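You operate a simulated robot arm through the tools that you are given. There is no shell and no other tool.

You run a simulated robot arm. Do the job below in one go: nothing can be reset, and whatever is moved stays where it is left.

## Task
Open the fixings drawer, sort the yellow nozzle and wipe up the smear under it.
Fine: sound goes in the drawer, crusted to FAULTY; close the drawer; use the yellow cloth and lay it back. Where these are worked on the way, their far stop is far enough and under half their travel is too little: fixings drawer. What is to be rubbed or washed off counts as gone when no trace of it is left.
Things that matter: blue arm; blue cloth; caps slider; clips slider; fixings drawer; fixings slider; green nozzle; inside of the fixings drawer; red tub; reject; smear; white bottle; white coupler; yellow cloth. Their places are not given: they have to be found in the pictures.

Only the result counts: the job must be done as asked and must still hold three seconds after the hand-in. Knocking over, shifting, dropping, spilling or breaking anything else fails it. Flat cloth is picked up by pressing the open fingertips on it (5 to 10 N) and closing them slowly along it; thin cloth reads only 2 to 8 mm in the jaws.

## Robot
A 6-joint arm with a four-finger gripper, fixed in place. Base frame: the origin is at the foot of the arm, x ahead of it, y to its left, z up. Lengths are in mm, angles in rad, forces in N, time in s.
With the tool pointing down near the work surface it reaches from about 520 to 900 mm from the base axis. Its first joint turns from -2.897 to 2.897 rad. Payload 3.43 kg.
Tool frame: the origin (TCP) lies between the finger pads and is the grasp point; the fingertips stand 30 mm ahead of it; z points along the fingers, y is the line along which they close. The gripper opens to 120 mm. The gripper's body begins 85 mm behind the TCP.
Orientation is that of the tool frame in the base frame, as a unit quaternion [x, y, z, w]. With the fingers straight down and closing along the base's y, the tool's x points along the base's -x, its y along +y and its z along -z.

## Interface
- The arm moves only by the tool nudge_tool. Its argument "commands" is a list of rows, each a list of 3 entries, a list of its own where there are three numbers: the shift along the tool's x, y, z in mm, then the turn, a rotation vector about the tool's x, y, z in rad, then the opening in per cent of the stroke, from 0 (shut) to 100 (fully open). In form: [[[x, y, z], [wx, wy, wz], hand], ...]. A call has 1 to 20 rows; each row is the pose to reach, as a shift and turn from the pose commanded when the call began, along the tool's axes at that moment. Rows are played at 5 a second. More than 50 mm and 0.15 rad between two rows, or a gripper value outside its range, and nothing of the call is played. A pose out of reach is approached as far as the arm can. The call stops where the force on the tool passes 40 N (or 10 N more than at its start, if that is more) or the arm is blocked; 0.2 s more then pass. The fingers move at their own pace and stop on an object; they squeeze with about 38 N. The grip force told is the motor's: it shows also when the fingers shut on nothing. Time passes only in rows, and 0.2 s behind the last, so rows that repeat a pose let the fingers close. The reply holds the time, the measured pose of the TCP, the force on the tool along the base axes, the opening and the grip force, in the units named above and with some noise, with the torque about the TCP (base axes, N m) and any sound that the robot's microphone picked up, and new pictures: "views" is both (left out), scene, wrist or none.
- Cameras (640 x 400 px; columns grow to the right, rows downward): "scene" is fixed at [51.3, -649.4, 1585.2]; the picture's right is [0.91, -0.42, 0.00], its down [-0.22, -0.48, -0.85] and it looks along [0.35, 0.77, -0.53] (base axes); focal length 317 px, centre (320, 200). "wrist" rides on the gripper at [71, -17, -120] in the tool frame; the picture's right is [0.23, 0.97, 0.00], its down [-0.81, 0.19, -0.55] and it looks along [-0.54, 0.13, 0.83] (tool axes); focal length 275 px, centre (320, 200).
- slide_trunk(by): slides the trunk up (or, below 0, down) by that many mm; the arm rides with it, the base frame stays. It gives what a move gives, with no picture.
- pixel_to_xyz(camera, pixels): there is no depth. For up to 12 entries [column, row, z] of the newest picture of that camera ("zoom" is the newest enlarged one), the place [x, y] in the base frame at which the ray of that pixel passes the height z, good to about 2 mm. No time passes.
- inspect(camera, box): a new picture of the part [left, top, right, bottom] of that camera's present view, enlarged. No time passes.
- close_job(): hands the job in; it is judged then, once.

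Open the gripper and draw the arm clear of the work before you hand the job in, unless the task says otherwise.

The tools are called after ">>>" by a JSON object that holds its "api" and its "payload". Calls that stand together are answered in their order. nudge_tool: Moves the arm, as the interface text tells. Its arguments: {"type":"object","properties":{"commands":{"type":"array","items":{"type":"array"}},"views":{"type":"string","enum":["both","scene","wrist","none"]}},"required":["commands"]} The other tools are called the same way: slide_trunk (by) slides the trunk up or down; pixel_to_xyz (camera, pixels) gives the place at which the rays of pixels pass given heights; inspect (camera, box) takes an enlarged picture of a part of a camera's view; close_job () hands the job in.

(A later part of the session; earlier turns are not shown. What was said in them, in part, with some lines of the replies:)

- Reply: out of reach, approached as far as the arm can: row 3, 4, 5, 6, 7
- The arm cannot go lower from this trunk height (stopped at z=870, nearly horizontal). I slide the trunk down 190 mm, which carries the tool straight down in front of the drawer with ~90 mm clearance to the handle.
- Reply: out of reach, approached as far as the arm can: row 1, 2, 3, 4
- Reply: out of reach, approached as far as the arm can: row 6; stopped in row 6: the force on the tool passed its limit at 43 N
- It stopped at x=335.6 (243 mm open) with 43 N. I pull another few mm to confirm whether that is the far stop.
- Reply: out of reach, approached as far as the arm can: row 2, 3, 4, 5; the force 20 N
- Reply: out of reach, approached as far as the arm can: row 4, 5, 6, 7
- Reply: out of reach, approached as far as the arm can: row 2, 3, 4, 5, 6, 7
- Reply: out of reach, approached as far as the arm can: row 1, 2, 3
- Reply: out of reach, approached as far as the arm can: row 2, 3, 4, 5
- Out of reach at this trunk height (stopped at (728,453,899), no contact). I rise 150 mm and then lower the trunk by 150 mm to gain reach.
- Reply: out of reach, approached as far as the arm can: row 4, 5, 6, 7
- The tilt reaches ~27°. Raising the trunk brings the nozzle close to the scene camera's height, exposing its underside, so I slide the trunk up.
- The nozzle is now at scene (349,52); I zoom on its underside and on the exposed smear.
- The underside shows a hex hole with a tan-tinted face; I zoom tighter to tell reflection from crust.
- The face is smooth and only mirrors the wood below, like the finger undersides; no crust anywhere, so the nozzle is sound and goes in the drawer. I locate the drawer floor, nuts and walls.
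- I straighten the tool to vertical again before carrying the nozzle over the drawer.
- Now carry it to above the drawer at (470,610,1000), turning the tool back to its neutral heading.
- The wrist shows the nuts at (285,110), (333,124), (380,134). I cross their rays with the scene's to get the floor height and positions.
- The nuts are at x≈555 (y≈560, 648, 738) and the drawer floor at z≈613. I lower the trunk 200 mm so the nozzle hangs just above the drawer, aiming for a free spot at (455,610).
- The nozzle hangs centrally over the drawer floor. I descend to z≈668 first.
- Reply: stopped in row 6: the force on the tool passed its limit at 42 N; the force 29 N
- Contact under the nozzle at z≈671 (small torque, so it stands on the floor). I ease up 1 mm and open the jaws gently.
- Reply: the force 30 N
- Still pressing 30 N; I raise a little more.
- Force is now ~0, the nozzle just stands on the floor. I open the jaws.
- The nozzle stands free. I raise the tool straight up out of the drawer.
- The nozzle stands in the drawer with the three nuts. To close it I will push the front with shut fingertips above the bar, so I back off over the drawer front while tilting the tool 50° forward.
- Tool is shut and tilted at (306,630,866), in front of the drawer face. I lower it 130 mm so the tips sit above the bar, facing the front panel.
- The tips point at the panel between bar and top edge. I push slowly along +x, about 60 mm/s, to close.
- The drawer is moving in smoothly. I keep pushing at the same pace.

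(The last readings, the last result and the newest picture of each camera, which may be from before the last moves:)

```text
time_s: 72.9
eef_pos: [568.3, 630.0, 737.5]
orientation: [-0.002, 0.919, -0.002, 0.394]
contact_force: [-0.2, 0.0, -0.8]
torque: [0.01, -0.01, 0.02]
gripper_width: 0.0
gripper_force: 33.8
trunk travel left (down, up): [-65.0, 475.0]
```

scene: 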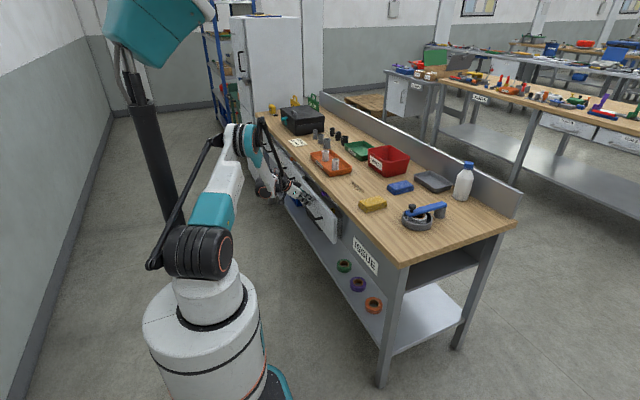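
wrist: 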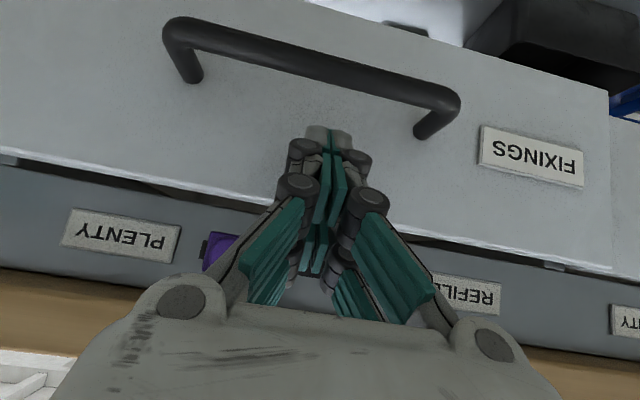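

Almost closed; I push on in 6 mm steps until the drawer meets its stop.

>>> {"api": "nudge_tool", "payload": {"commands": [[[-4.1, 0, 4.3], [0, 0, 0], 0], [[-8.3, 0, 8.7], [0, 0, 0], 0], [[-12.4, 0, 13], [0, 0, 0], 0], [[-16.6, 0, 17.4], [0, 0, 0], 0], [[-20.7, 0, 21.7], [0, 0, 0], 0], [[-24.8, 0, 26.1], [0, 0, 0], 0], [[-29, 0, 30.4], [0, 0, 0], 0]], "views": "both"}}

```text
time_s: 74.3
eef_pos: [597.1, 631.0, 734.4]
orientation: [-0.003, 0.921, -0.003, 0.391]
contact_force: [-16.8, -5.1, 5.0]
torque: [-0.05, -0.15, -0.14]
gripper_width: 6.0
gripper_force: 32.8
trunk travel left (down, up): [-65.0, 475.0]
stopped in row 6: the force on the tool passed its limit at 48 N (the readings are from after the stop); the commanded pose is now the measured one
```

scene: 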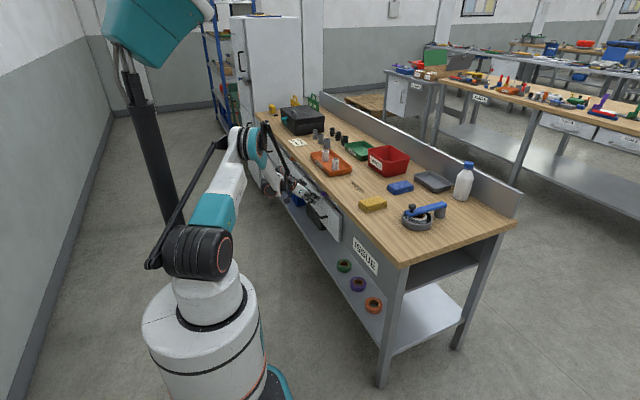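
wrist: 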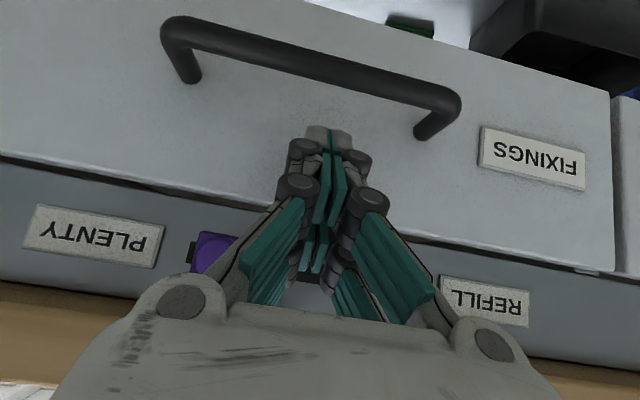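

The drawer hit its closed stop (48 N at x=597). I back away along -x and check.

>>> {"api": "nudge_tool", "payload": {"commands": [[[4, 0, -4.3], [0, 0, 0], 0], [[20.7, 0, -21.7], [0, 0, 0], 0], [[48, 0, -50.7], [0, 0, 0], 0], [[76, 0, -79.6], [0, 0, 0], 0]], "views": "both"}}

>>> {"api": "inspect", "payload": {"camera": "scene", "box": [270, 150, 370, 240]}}

```text
time_s: 75.3
eef_pos: [489.0, 630.1, 732.5]
orientation: [0.0, 0.921, -0.003, 0.39]
contact_force: [0.7, 0.5, -0.3]
torque: [-0.01, 0.02, 0.01]
gripper_width: 0.0
gripper_force: 33.6
trunk travel left (down, up): [-65.0, 475.0]
```

scene: 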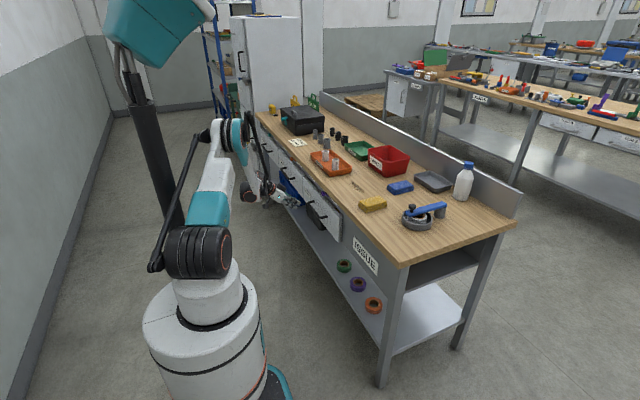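
wrist: 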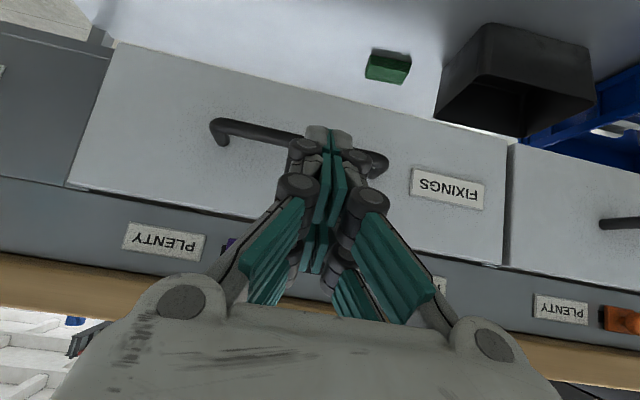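

```text
4.44 times, centred on (320, 195) of scene
```

zoom: 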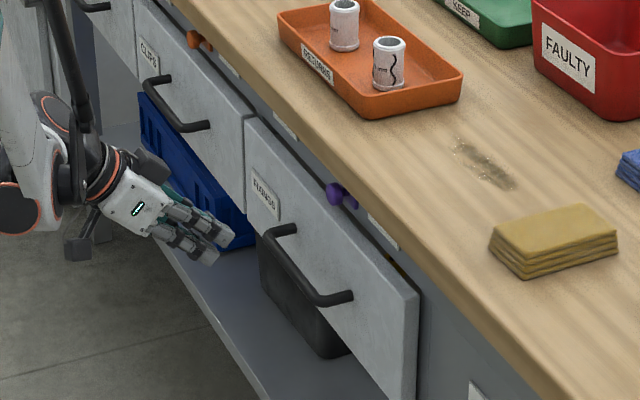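

The drawer is flush with its neighbours. Now for the cloth: I raise the trunk 100 mm and then lift and straighten the tool.

>>> {"api": "slide_trunk", "payload": {"by": 100}}

>>> {"api": "nudge_tool", "payload": {"commands": [[[-30, -10, -20], [0, 0.1, 0], 20], [[-65, -25, -45], [0, 0.22, 0], 50], [[-95, -45, -75], [0, 0.34, 0], 70], [[-115, -75, -100], [0, 0.46, 0], 70], [[-125, -110, -115], [0, 0.58, 0], 70], [[-130, -150, -120], [0, 0.7, 0], 70], [[-135, -185, -120], [0, 0.802, 0], 70]], "views": "both"}}

```text
time_s: 76.6
eef_pos: [489.7, 629.5, 833.1]
orientation: [-0.001, 0.921, -0.004, 0.39]
contact_force: [0.6, -0.7, -0.6]
torque: [0.01, -0.01, 0.03]
gripper_width: 0.2
gripper_force: 33.2
trunk travel left (down, up): [-165.0, 375.0]
```

```text
time_s: 78.2
eef_pos: [497.1, 444.9, 1017.4]
orientation: [0.001, 1.0, -0.003, 0.0]
contact_force: [-0.4, 0.8, 0.0]
torque: [-0.04, 0.0, -0.02]
gripper_width: 84.0
gripper_force: 0.1
trunk travel left (down, up): [-165.0, 375.0]
```

scene: 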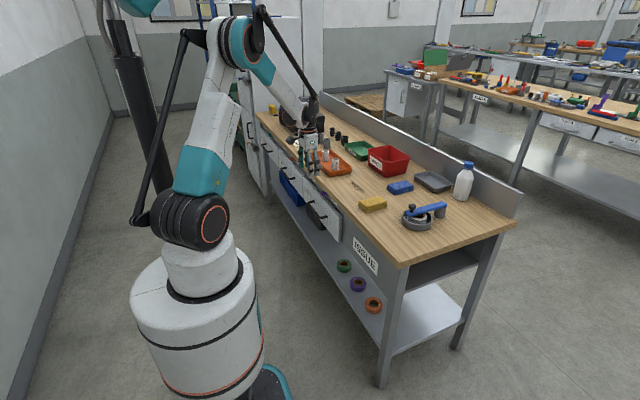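
wrist: 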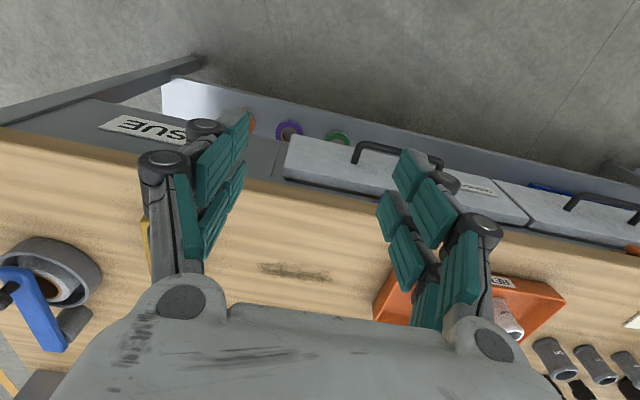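

Tool is vertical again. I move over the cloth and smear area for a good overhead look.

>>> {"api": "nudge_tool", "payload": {"commands": [[[-40, -20, 0], [0, 0, 0], 70], [[-80, -40, 0], [0, 0, 0], 70], [[-120, -65, 0], [0, 0, 0], 70], [[-155, -90, 0], [0, 0, 0], 70], [[-170, -120, 0], [0, 0, 0], 70]], "views": "both"}}

```text
time_s: 79.4
eef_pos: [669.0, 325.4, 1018.6]
orientation: [-0.001, 1.0, -0.004, 0.0]
contact_force: [-0.3, 0.4, 0.4]
torque: [-0.04, 0.02, 0.01]
gripper_width: 84.0
gripper_force: 0.1
trunk travel left (down, up): [-165.0, 375.0]
```

scene: 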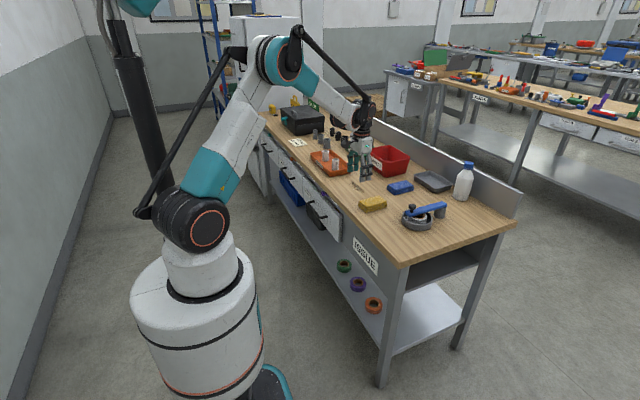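
wrist: 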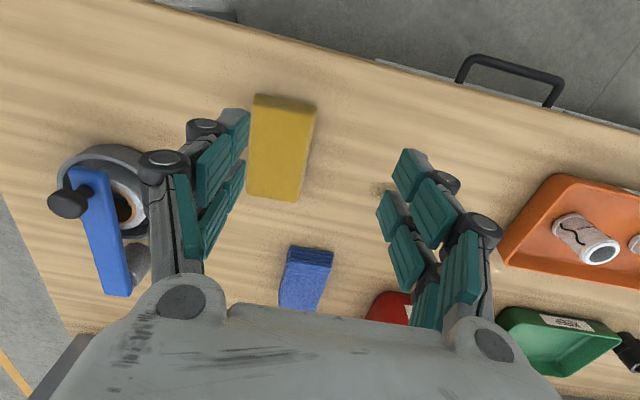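

I zoom on the cloth to read its corners.

>>> {"api": "inspect", "payload": {"camera": "wrist", "box": [230, 85, 340, 210]}}

>>> {"api": "inspect", "payload": {"camera": "scene", "box": [350, 190, 395, 220]}}

```text
3.20 times, centred on (285, 148) of wrist
```

zoom: 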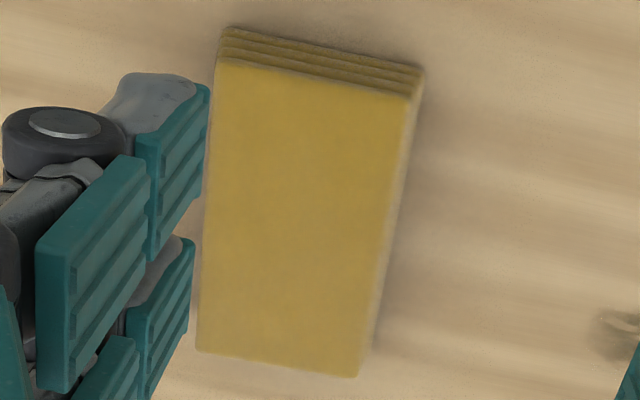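

```text
13.33 times, centred on (372, 205) of scene
```

zoom: 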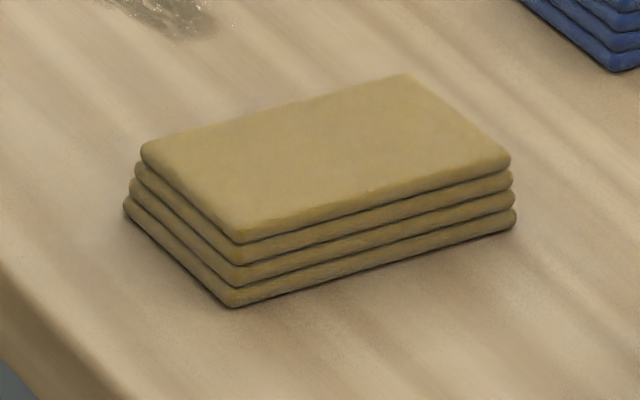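

I compute the cloth's top corners (z≈870–875) and bottom corners at bench level in both views.

>>> {"api": "pixel_to_xyz", "payload": {"camera": "wrist", "pixels": [[253.75, 104.9, 870], [313.1, 115.8, 870], [245.9, 194.9, 870], [296.6, 203.3, 870], [254.4, 94.25, 848], [317.8, 106.75, 848]]}}

>>> {"api": "pixel_to_xyz", "payload": {"camera": "scene", "pixels": [[366, 208, 870], [386.25, 201.9, 870], [358.65, 201.25, 870], [378.4, 195.6, 870], [365.6, 212.9, 848], [386.6, 206.7, 848], [357.4, 205.6, 848]]}}

```text
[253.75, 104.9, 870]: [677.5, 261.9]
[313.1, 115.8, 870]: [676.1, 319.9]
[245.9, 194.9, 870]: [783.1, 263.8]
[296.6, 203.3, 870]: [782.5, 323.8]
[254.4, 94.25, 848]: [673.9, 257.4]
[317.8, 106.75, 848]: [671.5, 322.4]
```

```text
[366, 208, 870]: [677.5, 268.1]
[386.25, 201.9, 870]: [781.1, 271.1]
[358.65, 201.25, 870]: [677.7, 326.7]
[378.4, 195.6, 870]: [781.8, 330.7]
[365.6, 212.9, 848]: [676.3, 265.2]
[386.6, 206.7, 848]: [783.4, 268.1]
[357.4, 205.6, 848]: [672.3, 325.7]
```

Cloth centre is (729.5,292.5), about 105×60 mm, top z≈873. I go above it and descend with the jaws 96 mm open along its short side.

>>> {"api": "nudge_tool", "payload": {"commands": [[[-30, -17, 15], [0, 0, 0], 80], [[-60.5, -33, 35], [0, 0, 0], 80], [[-60.5, -33, 75], [0, 0, 0], 80], [[-60.5, -33, 105], [0, 0, 0], 80], [[-60.5, -33, 105], [0, 0, 0], 80]], "views": "both"}}

```text
time_s: 80.6
eef_pos: [729.0, 292.4, 910.8]
orientation: [0.0, 1.0, -0.003, 0.0]
contact_force: [-0.7, 0.2, 0.6]
torque: [0.02, 0.0, -0.01]
gripper_width: 96.0
gripper_force: 0.1
trunk travel left (down, up): [-165.0, 375.0]
```

scene: 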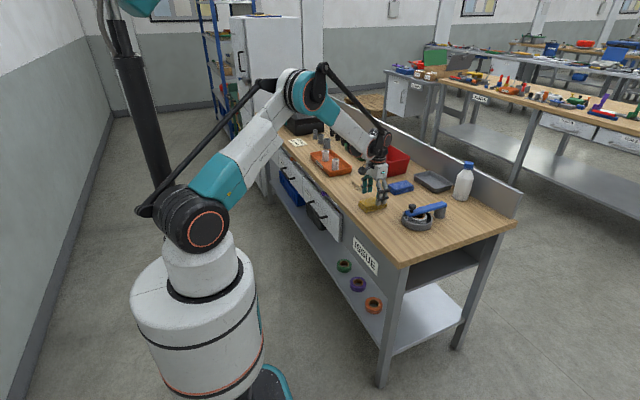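
wrist: 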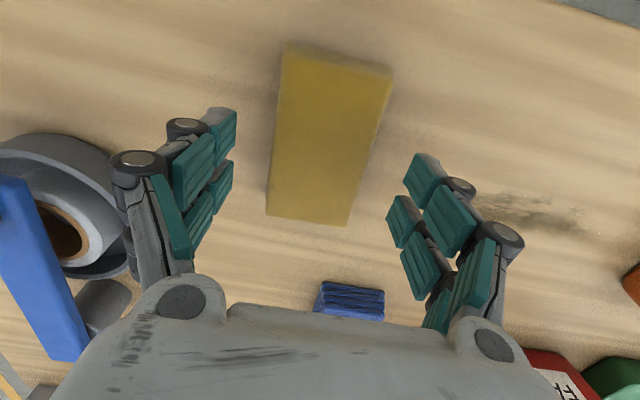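

The dish of the fixture is near the left finger; I check how close its rim (125,200) is, and the cloth's edges at the present view.

>>> {"api": "pixel_to_xyz", "payload": {"camera": "wrist", "pixels": [[125, 200, 880], [118, 240, 880], [110, 270, 860], [287, 45, 872], [392, 72, 872], [267, 213, 872], [345, 225, 872], [500, 205, 848], [600, 225, 848]]}}

```text
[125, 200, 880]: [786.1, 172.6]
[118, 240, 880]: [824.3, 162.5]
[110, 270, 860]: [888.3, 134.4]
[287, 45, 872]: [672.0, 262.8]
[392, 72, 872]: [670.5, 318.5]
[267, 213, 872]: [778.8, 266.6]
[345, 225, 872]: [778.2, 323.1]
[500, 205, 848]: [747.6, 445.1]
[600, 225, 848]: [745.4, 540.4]
```

The rim is ~60 mm away from the finger. I lower to z≈884 (tips 6 mm above the bench) and close slowly on the cloth's sides.

>>> {"api": "nudge_tool", "payload": {"commands": [[[3, 0, 12], [0, 0, 0], 80], [[3, 0, 24], [0, 0, 0], 80], [[3, 0, 27], [0, 0, 0], 80], [[3, 0, 27], [0, 0, 0], 70], [[3, 0, 27], [0, 0, 0], 62], [[3, 0, 27], [0, 0, 0], 56], [[3, 0, 27], [0, 0, 0], 52], [[3, 0, 27], [0, 0, 0], 48], [[3, 0, 27], [0, 0, 0], 48]], "views": "both"}}

```text
time_s: 82.6
eef_pos: [725.9, 292.8, 885.6]
orientation: [0.0, 1.0, -0.004, 0.0]
contact_force: [0.1, 0.2, 2.3]
torque: [0.02, -0.05, 0.11]
gripper_width: 64.7
gripper_force: 37.9
trunk travel left (down, up): [-165.0, 375.0]
```

scene: 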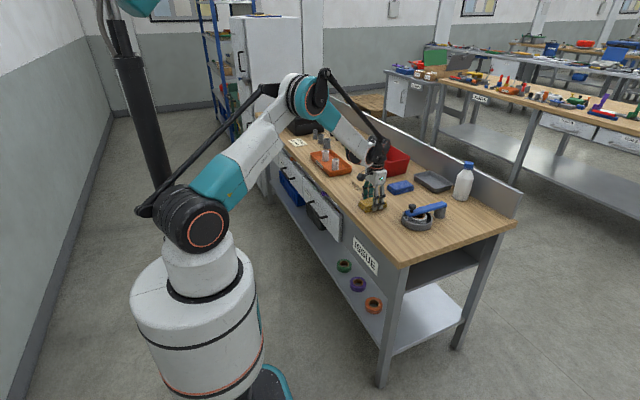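
wrist: 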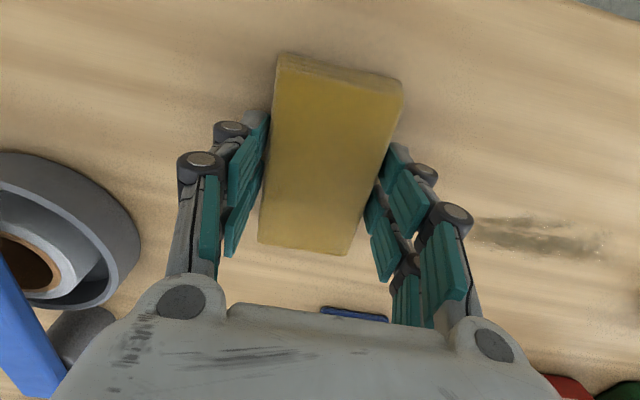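

The cloth is held firmly as a 65 mm pad (38 N); its home TCP is (725.9,292.8,885.6). I lift it 40 mm and carry it over the smear.

>>> {"api": "nudge_tool", "payload": {"commands": [[[0, 0, -15], [0, 0, 0], 48], [[0, 0, -40], [0, 0, 0], 48], [[-5, 40, -40], [0, 0, 0], 48], [[-10, 80, -40], [0, 0, 0], 48], [[-12, 120, -40], [0, 0, 0], 48], [[-12, 150, -40], [0, 0, 0], 48]], "views": "both"}}

```text
time_s: 84.0
eef_pos: [736.2, 443.4, 923.5]
orientation: [-0.001, 1.0, -0.003, 0.001]
contact_force: [0.5, -0.4, -1.4]
torque: [-0.01, 0.02, 0.01]
gripper_width: 64.5
gripper_force: 38.6
trunk travel left (down, up): [-165.0, 375.0]
```

scene: 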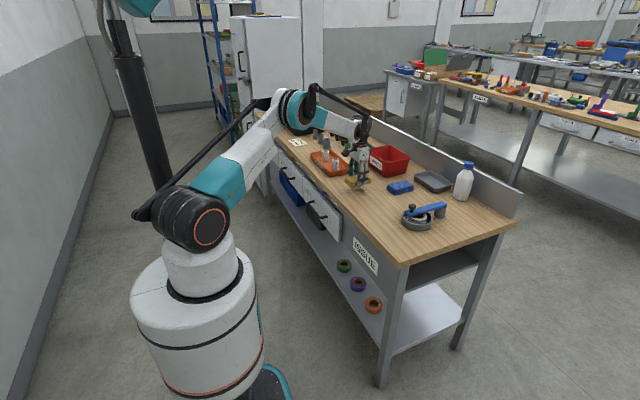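
wrist: 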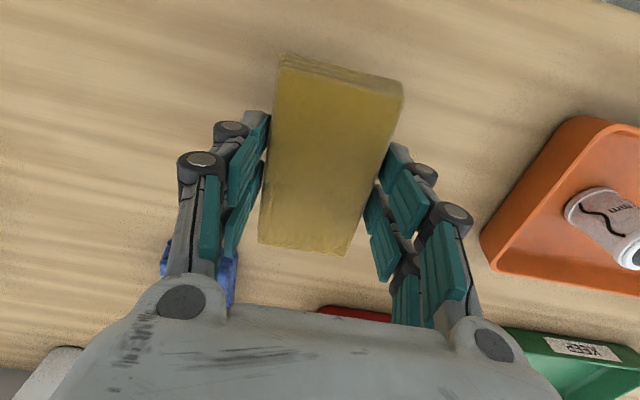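

Cloth covers the smear area from above. I lower it to near the bench and then press carefully.

>>> {"api": "nudge_tool", "payload": {"commands": [[[0, 0, 20], [0, 0, 0], 48], [[0, 0, 34], [0, 0, 0], 48], [[0, 0, 37], [0, 0, 0], 48], [[0, 0, 38.5], [0, 0, 0], 48]], "views": "none"}}

```text
time_s: 85.0
eef_pos: [737.3, 442.7, 884.4]
orientation: [-0.001, 1.0, -0.003, 0.001]
contact_force: [0.5, -1.3, 5.1]
torque: [0.04, -0.03, 0.06]
gripper_width: 64.0
gripper_force: 37.9
trunk travel left (down, up): [-165.0, 375.0]
```

Contact at 5 N. I add slight pressure and wipe back and forth along the smear (y from about 405 to 490).

>>> {"api": "nudge_tool", "payload": {"commands": [[[0, 0, 0.6], [0, 0, 0], 48], [[0, 12, 0.6], [0, 0, 0], 48], [[0, 24, 0.6], [0, 0, 0], 48], [[0, 36, 0.6], [0, 0, 0], 48], [[0, 46, 0.6], [0, 0, 0], 48], [[0, 34, 0.6], [0, 0, 0], 48], [[0, 20, 0.6], [0, 0, 0], 48], [[0, 6, 0.6], [0, 0, 0], 48], [[0, -8, 0.6], [0, 0, 0], 48], [[0, -22, 0.6], [0, 0, 0], 48], [[0, -36, 0.6], [0, 0, 0], 48], [[0, -22, 0.6], [0, 0, 0], 48], [[0, -8, 0.6], [0, 0, 0], 48], [[0, 6, 0.6], [0, 0, 0], 48], [[0, 20, 0.6], [0, 0, 0], 48], [[0, 34, 0.6], [0, 0, 0], 48], [[0, 46, 0.6], [0, 0, 0], 48]], "views": "both"}}

```text
time_s: 88.6
eef_pos: [736.3, 487.7, 885.4]
orientation: [0.0, 1.0, -0.003, 0.001]
contact_force: [-0.4, -5.7, 12.9]
torque: [-0.15, 0.05, 0.05]
gripper_width: 64.0
gripper_force: 38.5
trunk travel left (down, up): [-165.0, 375.0]
```

scene: 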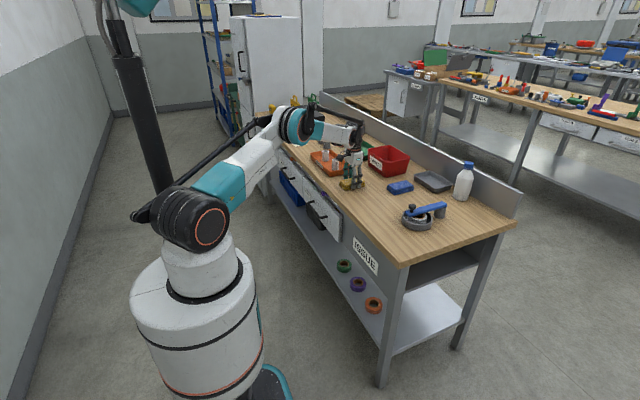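
wrist: 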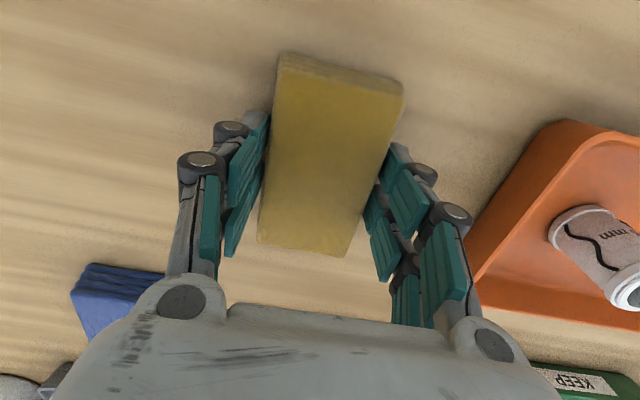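

Wiping at ~13 N works and keeps clear of the tray. I make another full pass with a slight x shift, then lift at the cloth-side end to look.

>>> {"api": "nudge_tool", "payload": {"commands": [[[0, -14, 0], [0, 0, 0], 48], [[0, -28, 0], [0, 0, 0], 48], [[0, -42, 0], [0, 0, 0], 48], [[0, -56, 0], [0, 0, 0], 48], [[0, -70, 0], [0, 0, 0], 48], [[0, -82, 0], [0, 0, 0], 48], [[-10, -82, 0], [0, 0, 0], 48], [[-10, -68, 0], [0, 0, 0], 48], [[-10, -54, 0], [0, 0, 0], 48], [[-10, -40, 0], [0, 0, 0], 48], [[-10, -26, 0], [0, 0, 0], 48], [[-8, -12, 0], [0, 0, 0], 48], [[0, -2, 0], [0, 0, 0], 48], [[6, -14, 0], [0, 0, 0], 48], [[6, -28, 0], [0, 0, 0], 48], [[6, -42, 0], [0, 0, 0], 48], [[6, -56, 0], [0, 0, 0], 48], [[6, -70, 0], [0, 0, 0], 48], [[6, -84, 0], [0, 0, 0], 48]], "views": "none"}}

>>> {"api": "nudge_tool", "payload": {"commands": [[[0, 0, -15], [0, 0, 0], 48], [[0, -20, -40], [0, 0, 0], 48], [[0, -60, -60], [0, 0, 0], 48], [[0, -100, -60], [0, 0, 0], 48]], "views": "both"}}

>>> {"api": "inspect", "payload": {"camera": "scene", "box": [338, 168, 378, 204]}}

```text
time_s: 92.6
eef_pos: [728.7, 404.3, 884.6]
orientation: [-0.001, 1.0, -0.004, 0.001]
contact_force: [1.5, 5.8, 19.4]
torque: [0.28, 0.1, 0.02]
gripper_width: 64.1
gripper_force: 37.9
trunk travel left (down, up): [-165.0, 375.0]
```

```text
time_s: 93.6
eef_pos: [729.9, 304.9, 946.3]
orientation: [0.0, 1.0, -0.004, 0.002]
contact_force: [0.1, -0.6, -0.3]
torque: [0.05, 0.03, -0.03]
gripper_width: 64.1
gripper_force: 38.6
trunk travel left (down, up): [-165.0, 375.0]
```

scene: 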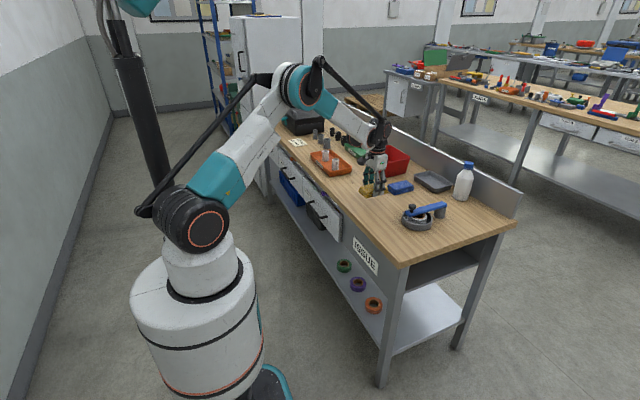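
wrist: 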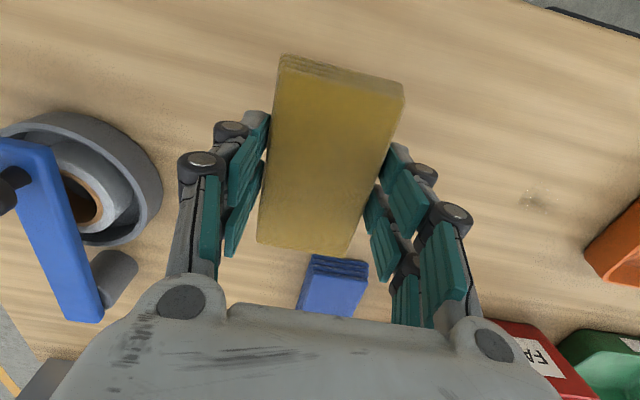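

```text
11.11 times, centred on (358, 186) of scene
```

zoom: 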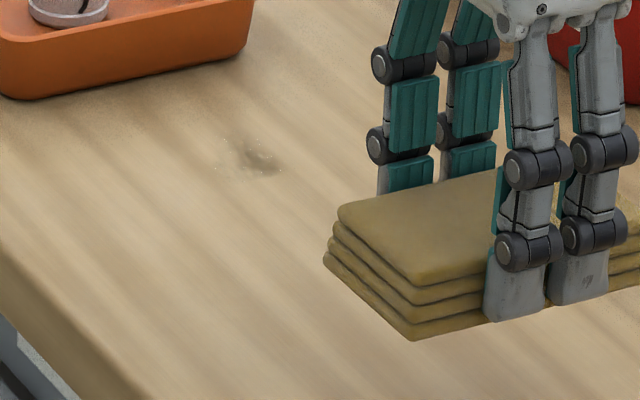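

Most of the smear is gone; a small rest remains at wrist (535,202), the far end. I locate it.

>>> {"api": "pixel_to_xyz", "payload": {"camera": "wrist", "pixels": [[535, 202, 848], [520, 200, 848], [550, 206, 848], [535, 190, 848], [535, 214, 848]]}}

>>> {"api": "pixel_to_xyz", "payload": {"camera": "scene", "pixels": [[352.6, 182.2, 848], [349.5, 180.5, 848], [355, 183.5, 848]]}}

>>> {"api": "inspect", "payload": {"camera": "wrist", "box": [470, 160, 610, 250]}}

```text
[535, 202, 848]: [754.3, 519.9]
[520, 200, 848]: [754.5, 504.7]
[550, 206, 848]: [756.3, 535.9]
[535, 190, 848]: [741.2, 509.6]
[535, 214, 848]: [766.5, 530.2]
```

```text
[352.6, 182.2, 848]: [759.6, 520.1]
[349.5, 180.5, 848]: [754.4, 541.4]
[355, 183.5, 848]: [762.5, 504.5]
```

```text
4.44 times, centred on (540, 205) of wrist
```

zoom: 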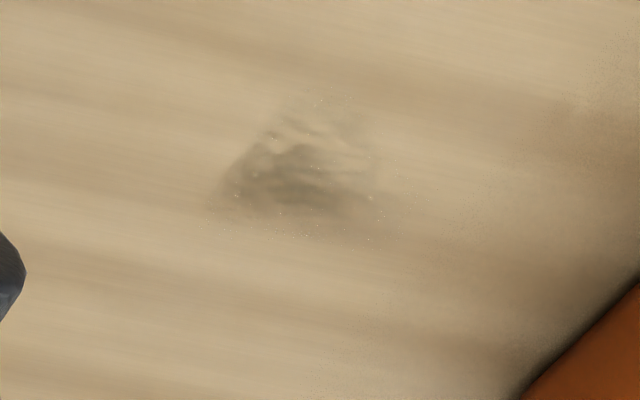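

The remaining spot is around (755,518). I turn the cloth 90° so its long side reaches along y, and carry it there.

>>> {"api": "nudge_tool", "payload": {"commands": [[[0, 15, 0], [0, 0, 0.1428], 48], [[-1, 30, 0], [0, 0, 0.2856], 48], [[-2, 45, 0], [0, 0, 0.4284], 48], [[-3, 60, 0], [0, 0, 0.5712], 48], [[-4, 75, 0], [0, 0, 0.714], 48], [[-5, 90, 0], [0, 0, 0.8568], 48], [[-6, 110, 0], [0, 0, 0.9996], 48], [[-7, 130, 5], [0, 0, 1.1424], 48], [[-8, 150, 10], [0, 0, 1.2852], 48], [[-8, 165, 20], [0, 0, 1.428], 48], [[-8, 175, 25], [0, 0, 1.5708], 48]], "views": "both"}}

```text
time_s: 96.0
eef_pos: [739.2, 479.7, 918.9]
orientation: [0.708, 0.706, -0.002, 0.003]
contact_force: [0.5, -0.9, -0.1]
torque: [0.03, 0.01, 0.02]
gripper_width: 63.9
gripper_force: 38.3
trunk travel left (down, up): [-165.0, 375.0]
```

scene: 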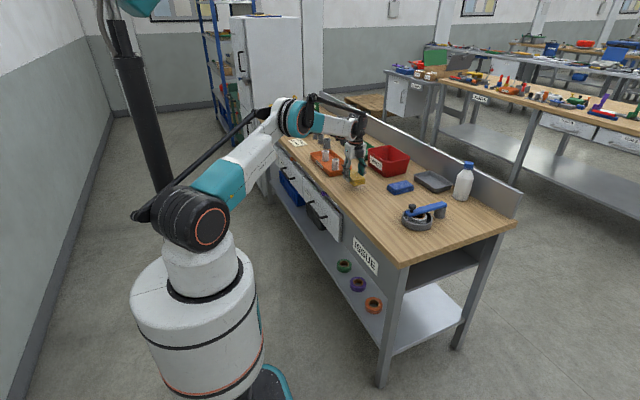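
wrist: 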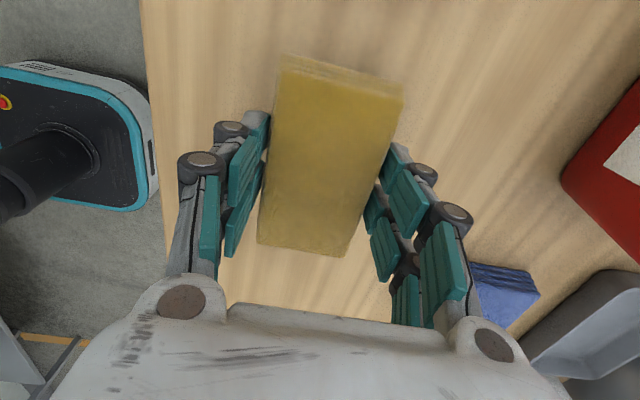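

The cloth now lies along y. I lower it to contact.

>>> {"api": "nudge_tool", "payload": {"commands": [[[0, 0, 18], [0, 0, 0], 48], [[0, 0, 30], [0, 0, 0], 48], [[0, 0, 33], [0, 0, 0], 48], [[0, 0, 34.5], [0, 0, 0], 48]], "views": "none"}}

```text
time_s: 97.0
eef_pos: [738.7, 478.7, 886.0]
orientation: [0.707, 0.707, -0.002, 0.004]
contact_force: [0.7, 1.2, 4.2]
torque: [0.21, 0.12, -0.07]
gripper_width: 63.8
gripper_force: 38.6
trunk travel left (down, up): [-165.0, 375.0]
```

Light contact (4 N) at the far edge, just where needed. I press a bit more and rub in short strokes along y and x.

>>> {"api": "nudge_tool", "payload": {"commands": [[[0, 0, 1], [0, 0, 0], 48], [[7, 0, 1], [0, 0, 0], 48], [[14, 0, 1], [0, 0, 0], 48], [[14, 6, 1], [0, 0, 0], 48], [[4, 6, 1], [0, 0, 0], 48], [[-8, 6, 1], [0, 0, 0], 48], [[-20, 6, 1], [0, 0, 0], 48], [[-8, 6, 1], [0, 0, 0], 48], [[4, 6, 1], [0, 0, 0], 48], [[14, 4, 1], [0, 0, 0], 48], [[14, -8, 1], [0, 0, 0], 48], [[4, -8, 1], [0, 0, 0], 48], [[-8, -8, 1], [0, 0, 0], 48], [[-20, -6, 1], [0, 0, 0], 48], [[-8, 0, 1], [0, 0, 0], 48], [[4, 3, 1], [0, 0, 0], 48], [[14, 6, 1], [0, 0, 0], 48], [[0, 6, 1], [0, 0, 0], 48], [[-14, 4, 1], [0, 0, 0], 48], [[-26, 0, 1], [0, 0, 0], 48]], "views": "none"}}

```text
time_s: 101.2
eef_pos: [738.2, 453.1, 884.5]
orientation: [0.707, 0.707, -0.001, 0.003]
contact_force: [-0.2, 4.0, 14.0]
torque: [0.37, 0.08, -0.03]
gripper_width: 64.2
gripper_force: 38.1
trunk travel left (down, up): [-165.0, 375.0]
```

I add one long pass over the whole smear length, then lift away to look.

>>> {"api": "nudge_tool", "payload": {"commands": [[[-14, 0, 0], [0, 0, 0], 48], [[-28, 0, 0], [0, 0, 0], 48], [[-42, 0, 0], [0, 0, 0], 48], [[-28, 4, 0], [0, 0, 0], 48], [[-14, 6, 0], [0, 0, 0], 48], [[0, 6, 0], [0, 0, 0], 48], [[14, 6, 0], [0, 0, 0], 48], [[28, 6, 0], [0, 0, 0], 48], [[40, 6, 0], [0, 0, 0], 48], [[40, -4, 0], [0, 0, 0], 48], [[28, -6, 0], [0, 0, 0], 48], [[14, -6, 0], [0, 0, 0], 48], [[0, -6, 0], [0, 0, 0], 48], [[-14, -6, 0], [0, 0, 0], 48], [[-28, -6, 0], [0, 0, 0], 48], [[-42, -4, 0], [0, 0, 0], 48], [[-56, 0, 0], [0, 0, 0], 48]], "views": "none"}}

>>> {"api": "nudge_tool", "payload": {"commands": [[[-5, 0, -20], [0, 0, 0], 48], [[-30, 0, -50], [0, 0, 0], 48], [[-65, 0, -60], [0, 0, 0], 48], [[-100, -10, -60], [0, 0, 0], 48]], "views": "both"}}

>>> {"api": "inspect", "payload": {"camera": "scene", "box": [335, 165, 380, 205]}}

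>>> {"api": "inspect", "payload": {"camera": "scene", "box": [342, 175, 366, 192]}}

```text
time_s: 104.8
eef_pos: [737.8, 395.9, 884.2]
orientation: [0.707, 0.707, -0.003, 0.004]
contact_force: [-2.3, 3.0, 12.2]
torque: [0.25, 0.04, 0.01]
gripper_width: 63.8
gripper_force: 38.0
trunk travel left (down, up): [-165.0, 375.0]
```

```text
time_s: 105.8
eef_pos: [727.0, 294.0, 944.6]
orientation: [0.707, 0.707, -0.002, 0.003]
contact_force: [0.4, 0.7, -0.5]
torque: [0.02, 0.02, 0.06]
gripper_width: 64.1
gripper_force: 38.0
trunk travel left (down, up): [-165.0, 375.0]
```

scene: 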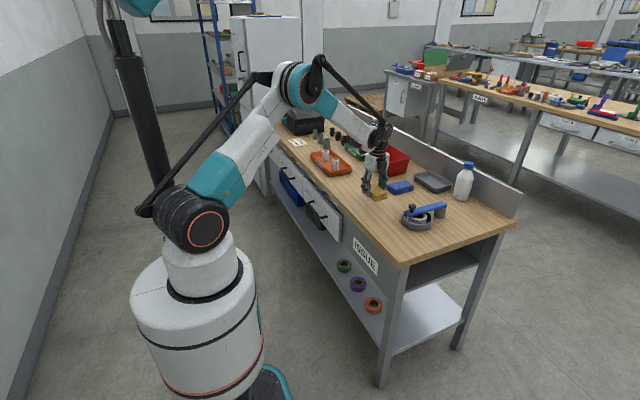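
wrist: 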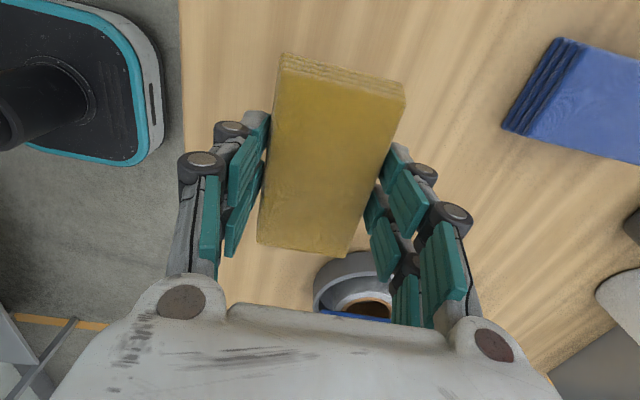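

```text
10.00 times, centred on (358, 185) of scene
```

zoom: 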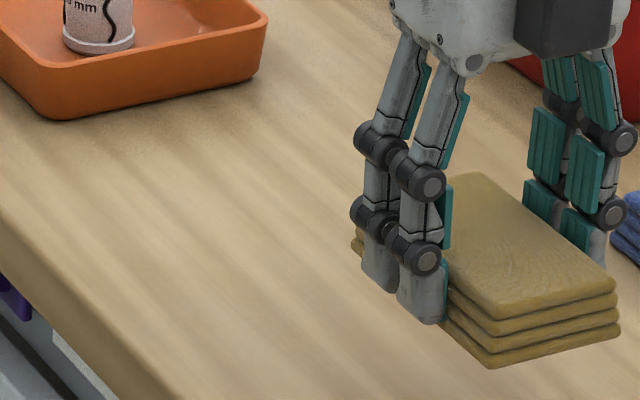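

```text
16.00 times, centred on (354, 184) of scene
```

zoom: 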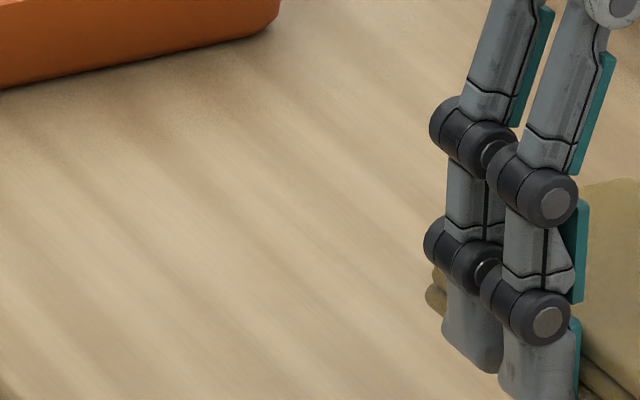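

The visible bench looks clean. I turn the cloth back to its original heading, hovering over its home spot, which also gives the wrist a view of the wiped area.

>>> {"api": "nudge_tool", "payload": {"commands": [[[0, 0, 0], [0, 0, -0.1428], 48], [[0, 0, 0], [0, 0, -0.2856], 48], [[0, 0, 0], [0, 0, -0.4284], 48], [[0, 0, 0], [0, 0, -0.5712], 48], [[0, 0, 0], [0, 0, -0.714], 48], [[0, 0, 0], [0, 0, -0.8568], 48], [[0, 0, 0], [0, 0, -0.9996], 48], [[0, 0, 0], [0, 0, -1.1424], 48], [[0, 0, 0], [0, 0, -1.2852], 48], [[0, 0, 0], [0, 0, -1.428], 48], [[0, 0, 0], [0, 0, -1.5708], 48]], "views": "both"}}

>>> {"api": "inspect", "payload": {"camera": "wrist", "box": [400, 130, 640, 280]}}

>>> {"api": "inspect", "payload": {"camera": "scene", "box": [338, 170, 374, 200]}}

```text
time_s: 108.2
eef_pos: [728.1, 298.3, 945.3]
orientation: [-0.002, 1.0, -0.004, 0.001]
contact_force: [1.1, 0.5, -1.0]
torque: [0.01, -0.04, 0.01]
gripper_width: 63.7
gripper_force: 38.2
trunk travel left (down, up): [-165.0, 375.0]
```

scene: 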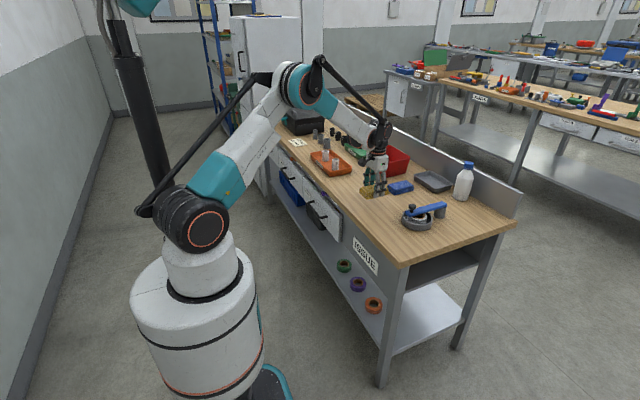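
wrist: 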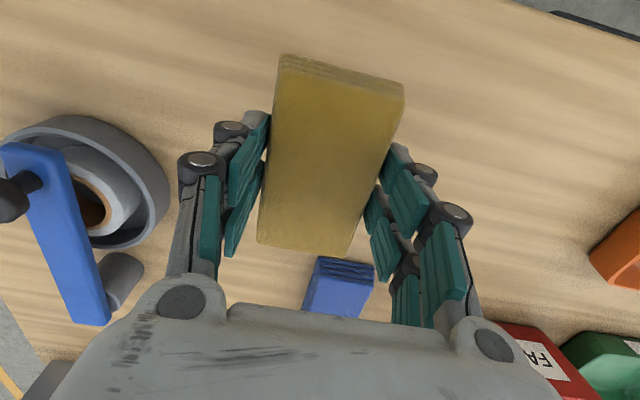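

```text
2.67 times, centred on (520, 205) of wrist
```

zoom: 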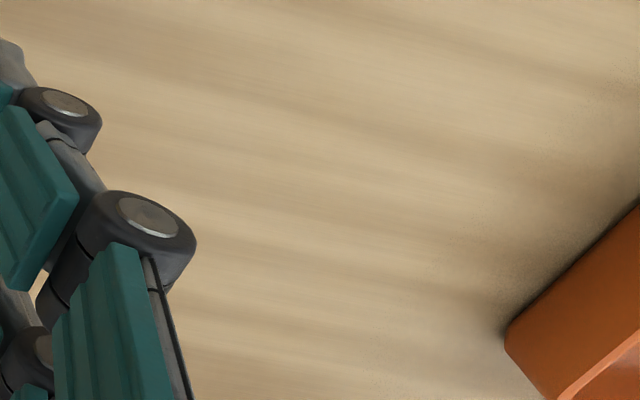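

```text
13.33 times, centred on (356, 185) of scene
```

zoom: 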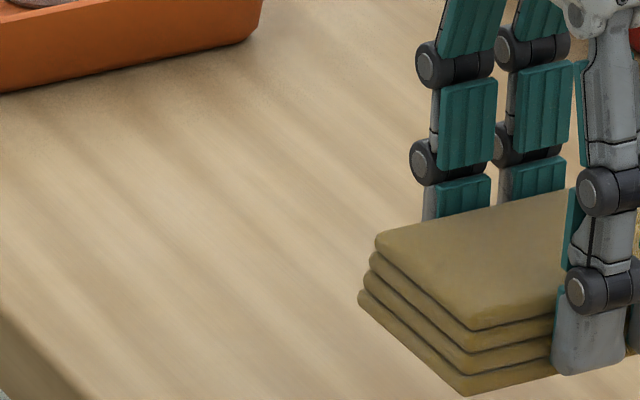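

The wiped area shows no trace. I lay the cloth back at its home pose (725.9,292.8), lowering to just above the bench first.

>>> {"api": "nudge_tool", "payload": {"commands": [[[2.2, -5, 0], [0, 0, 0], 48], [[2.2, -5, 20], [0, 0, 0], 48], [[2.2, -5, 40], [0, 0, 0], 48], [[2.2, -5, 54], [0, 0, 0], 48], [[2.2, -5, 58], [0, 0, 0], 48], [[2.2, -5, 59.5], [0, 0, 0], 48]], "views": "wrist"}}

```text
time_s: 109.6
eef_pos: [725.8, 292.3, 883.7]
orientation: [0.0, 1.0, -0.003, 0.002]
contact_force: [-0.1, 0.3, 6.6]
torque: [0.22, -0.29, 0.02]
gripper_width: 64.2
gripper_force: 38.0
trunk travel left (down, up): [-165.0, 375.0]
```

wrist: 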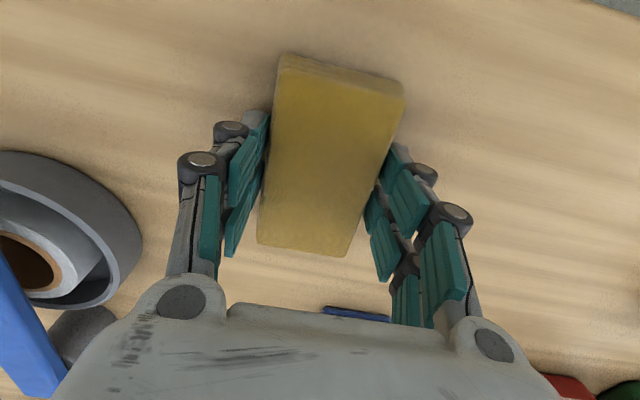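

The cloth is back at (725.8,292.3), touching the bench with 6.6 N. I open the jaws and lift straight away.

>>> {"api": "nudge_tool", "payload": {"commands": [[[0, 0, 0], [0, 0, 0], 58], [[0, 0, 0], [0, 0, 0], 68], [[0, 0, 0], [0, 0, 0], 80], [[0, 0, 0], [0, 0, 0], 80], [[0, 0, -20], [0, 0, 0], 80], [[0, 0, -50], [0, 0, 0], 80], [[0, 0, -90], [0, 0, 0], 80], [[0, 0, -135], [0, 0, 0], 80], [[0, 0, -180], [0, 0, 0], 80]], "views": "both"}}

```text
time_s: 111.6
eef_pos: [727.4, 292.8, 1066.4]
orientation: [0.0, 1.0, -0.004, 0.001]
contact_force: [0.2, 0.1, -0.4]
torque: [0.01, -0.01, -0.02]
gripper_width: 96.1
gripper_force: 0.4
trunk travel left (down, up): [-165.0, 375.0]
```

scene: 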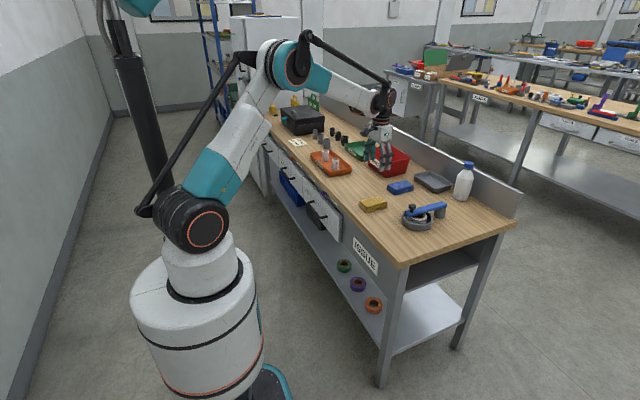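
wrist: 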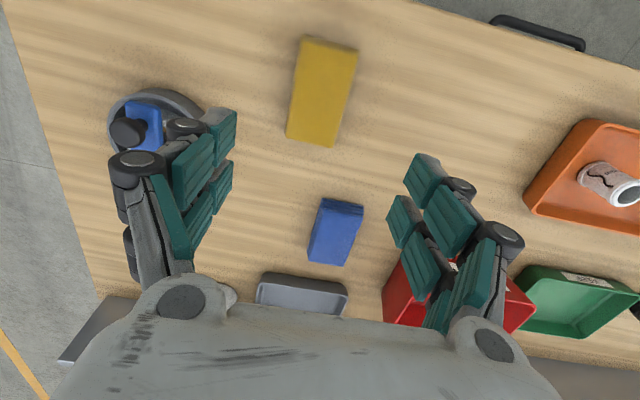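

I check the wiped bench, the cloth's place and the drawer front in close-up.

>>> {"api": "inspect", "payload": {"camera": "scene", "box": [335, 168, 375, 200]}}

>>> {"api": "inspect", "payload": {"camera": "wrist", "box": [340, 60, 560, 200]}}

>>> {"api": "inspect", "payload": {"camera": "scene", "box": [350, 190, 395, 220]}}

>>> {"api": "inspect", "payload": {"camera": "scene", "box": [270, 150, 370, 240]}}

```text
12.50 times, centred on (355, 184) of scene
```

zoom: 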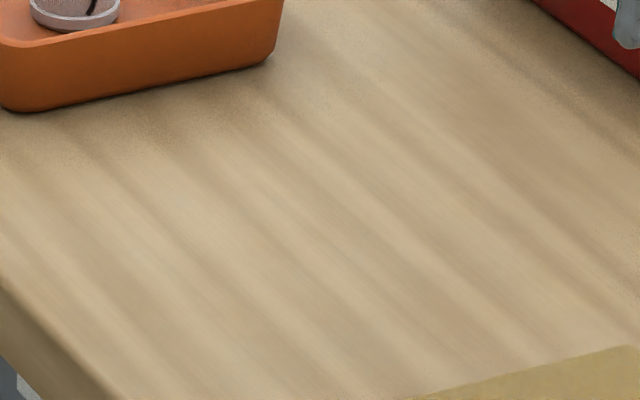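

```text
2.86 times, centred on (450, 130) of wrist
```

zoom: 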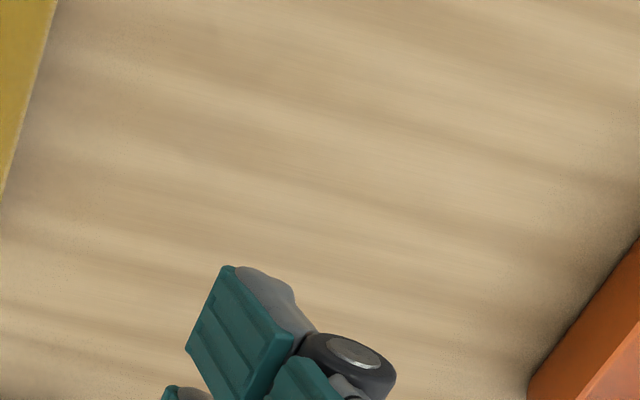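

```text
13.33 times, centred on (372, 205) of scene
```

zoom: 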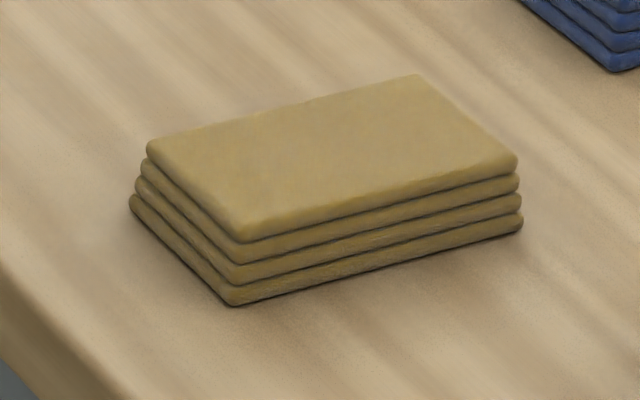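

```text
4.44 times, centred on (320, 195) of scene
```

zoom: 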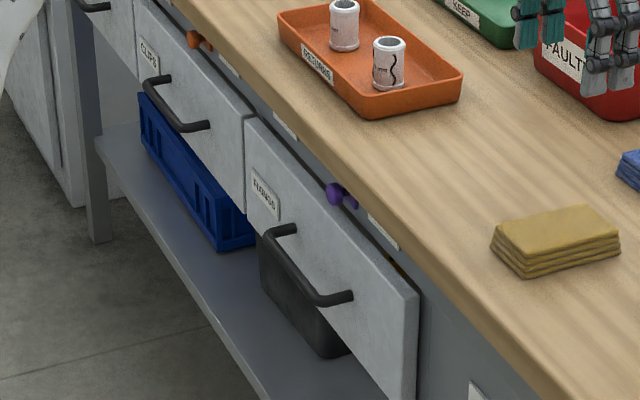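

Smear gone and cloth back within a couple of mm. There is a small orange glint at the drawer's top right corner; I zoom to verify that the drawer is fully shut.

>>> {"api": "inspect", "payload": {"camera": "scene", "box": [295, 175, 345, 235]}}

>>> {"api": "inspect", "payload": {"camera": "scene", "box": [325, 195, 350, 225]}}

```text
6.67 times, centred on (320, 205) of scene
```

zoom: 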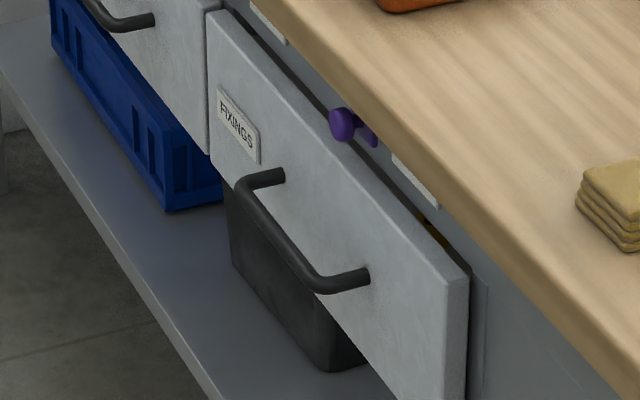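

```text
13.33 times, centred on (338, 210) of scene
```

zoom: 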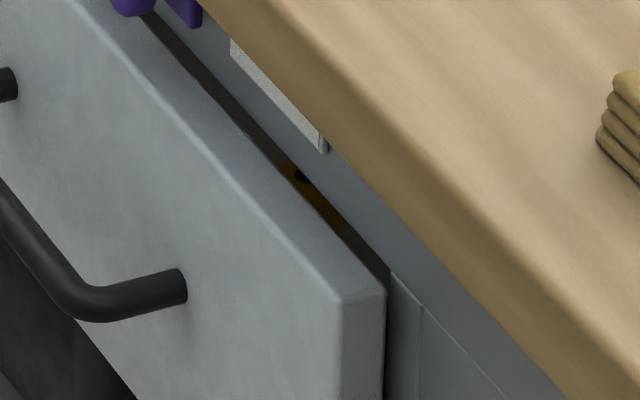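

That glint is just the yellow nozzle standing inside, seen through the gap; the front is exactly where it was when shut. I withdraw the arm up and back with open jaws.

>>> {"api": "nudge_tool", "payload": {"commands": [[[30, 8, -25], [0, 0, 0], 100], [[60, 16, -50], [0, 0, 0], 100], [[90, 24, -75], [0, 0, 0], 100], [[120, 32, -95], [0, 0, 0], 100], [[160, 45, -110], [0, 0, 0], 100], [[160, 45, -110], [0, 0, 0], 100]], "views": "both"}}

>>> {"api": "inspect", "payload": {"camera": "scene", "box": [320, 130, 520, 265]}}

>>> {"api": "inspect", "payload": {"camera": "wrist", "box": [200, 100, 460, 280]}}

```text
time_s: 113.0
eef_pos: [565.8, 337.2, 1174.6]
orientation: [0.001, 1.0, -0.004, 0.001]
contact_force: [-0.3, -0.3, 0.0]
torque: [-0.05, -0.02, 0.0]
gripper_width: 119.9
gripper_force: 0.1
trunk travel left (down, up): [-165.0, 375.0]
```

scene: 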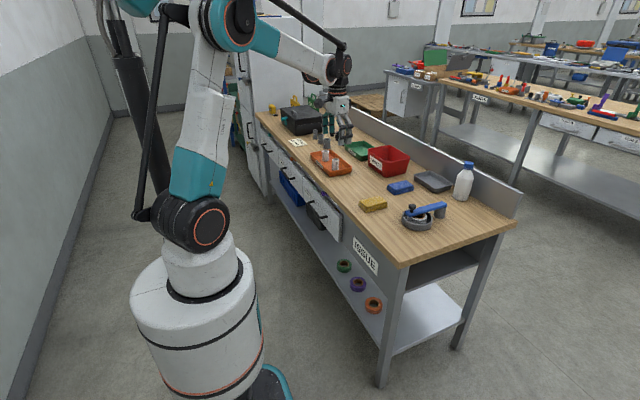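
wrist: 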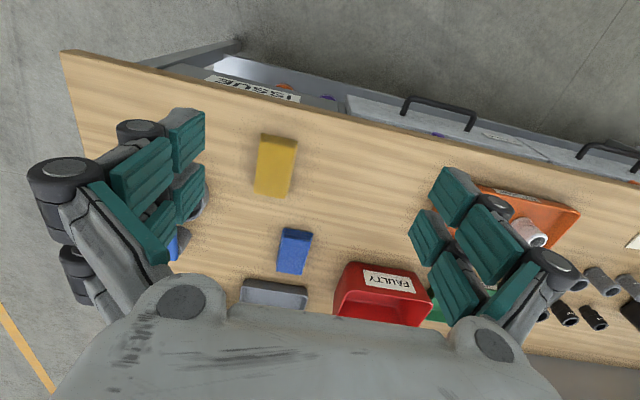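

```text
2.96 times, centred on (420, 198) of scene
```

zoom: 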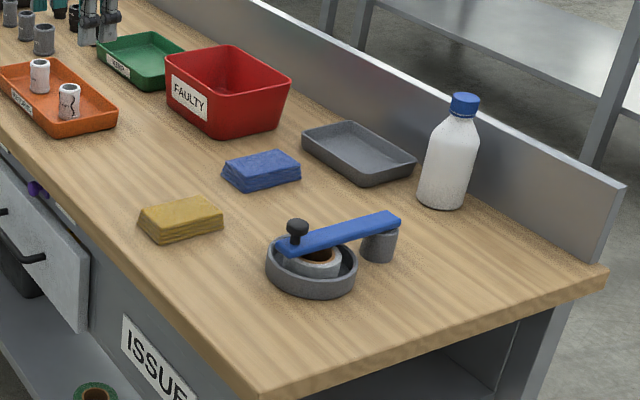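

```text
2.22 times, centred on (330, 190) of wrist
```

zoom: 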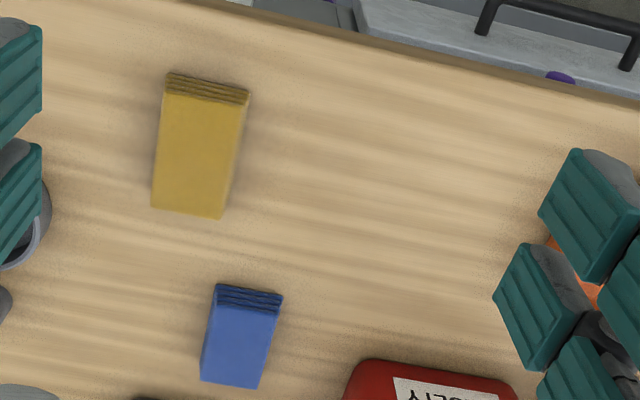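

The bench is clean with no trace of the smear. The cloth is back in place, the drawer is shut with the sound nozzle inside, everything else is where it was, and the arm is clear with the gripper open. I hand the job in.

>>> {"api": "close_job", "payload": {}}

```text
The job is handed in.
```

The yellow nozzle is in the fixings drawer, the smear is wiped away, and the job is handed in. I have not seen the judge's result.

- **Nozzle:** I checked its top, all four sides and its underside and saw no crust, so I sorted it as sound. It stands in the drawer beside the three nuts.
- **Drawer:** I opened it about 270 mm. The arm ran out of reach there, so I did not feel the far stop. I then pushed it shut against its closed stop, and the front sits where it did before.
- **Smear:** I rubbed it off with the yellow cloth in several passes. Close-ups from both cameras show no trace left.
- **Cloth:** The yellow cloth is back within about 2 mm of where it was.

The last pictures showed nothing else moved. I left the three sliders alone because they are stock indicators (PLENTY/REFILL), not locks. The arm is drawn clear with the gripper open.
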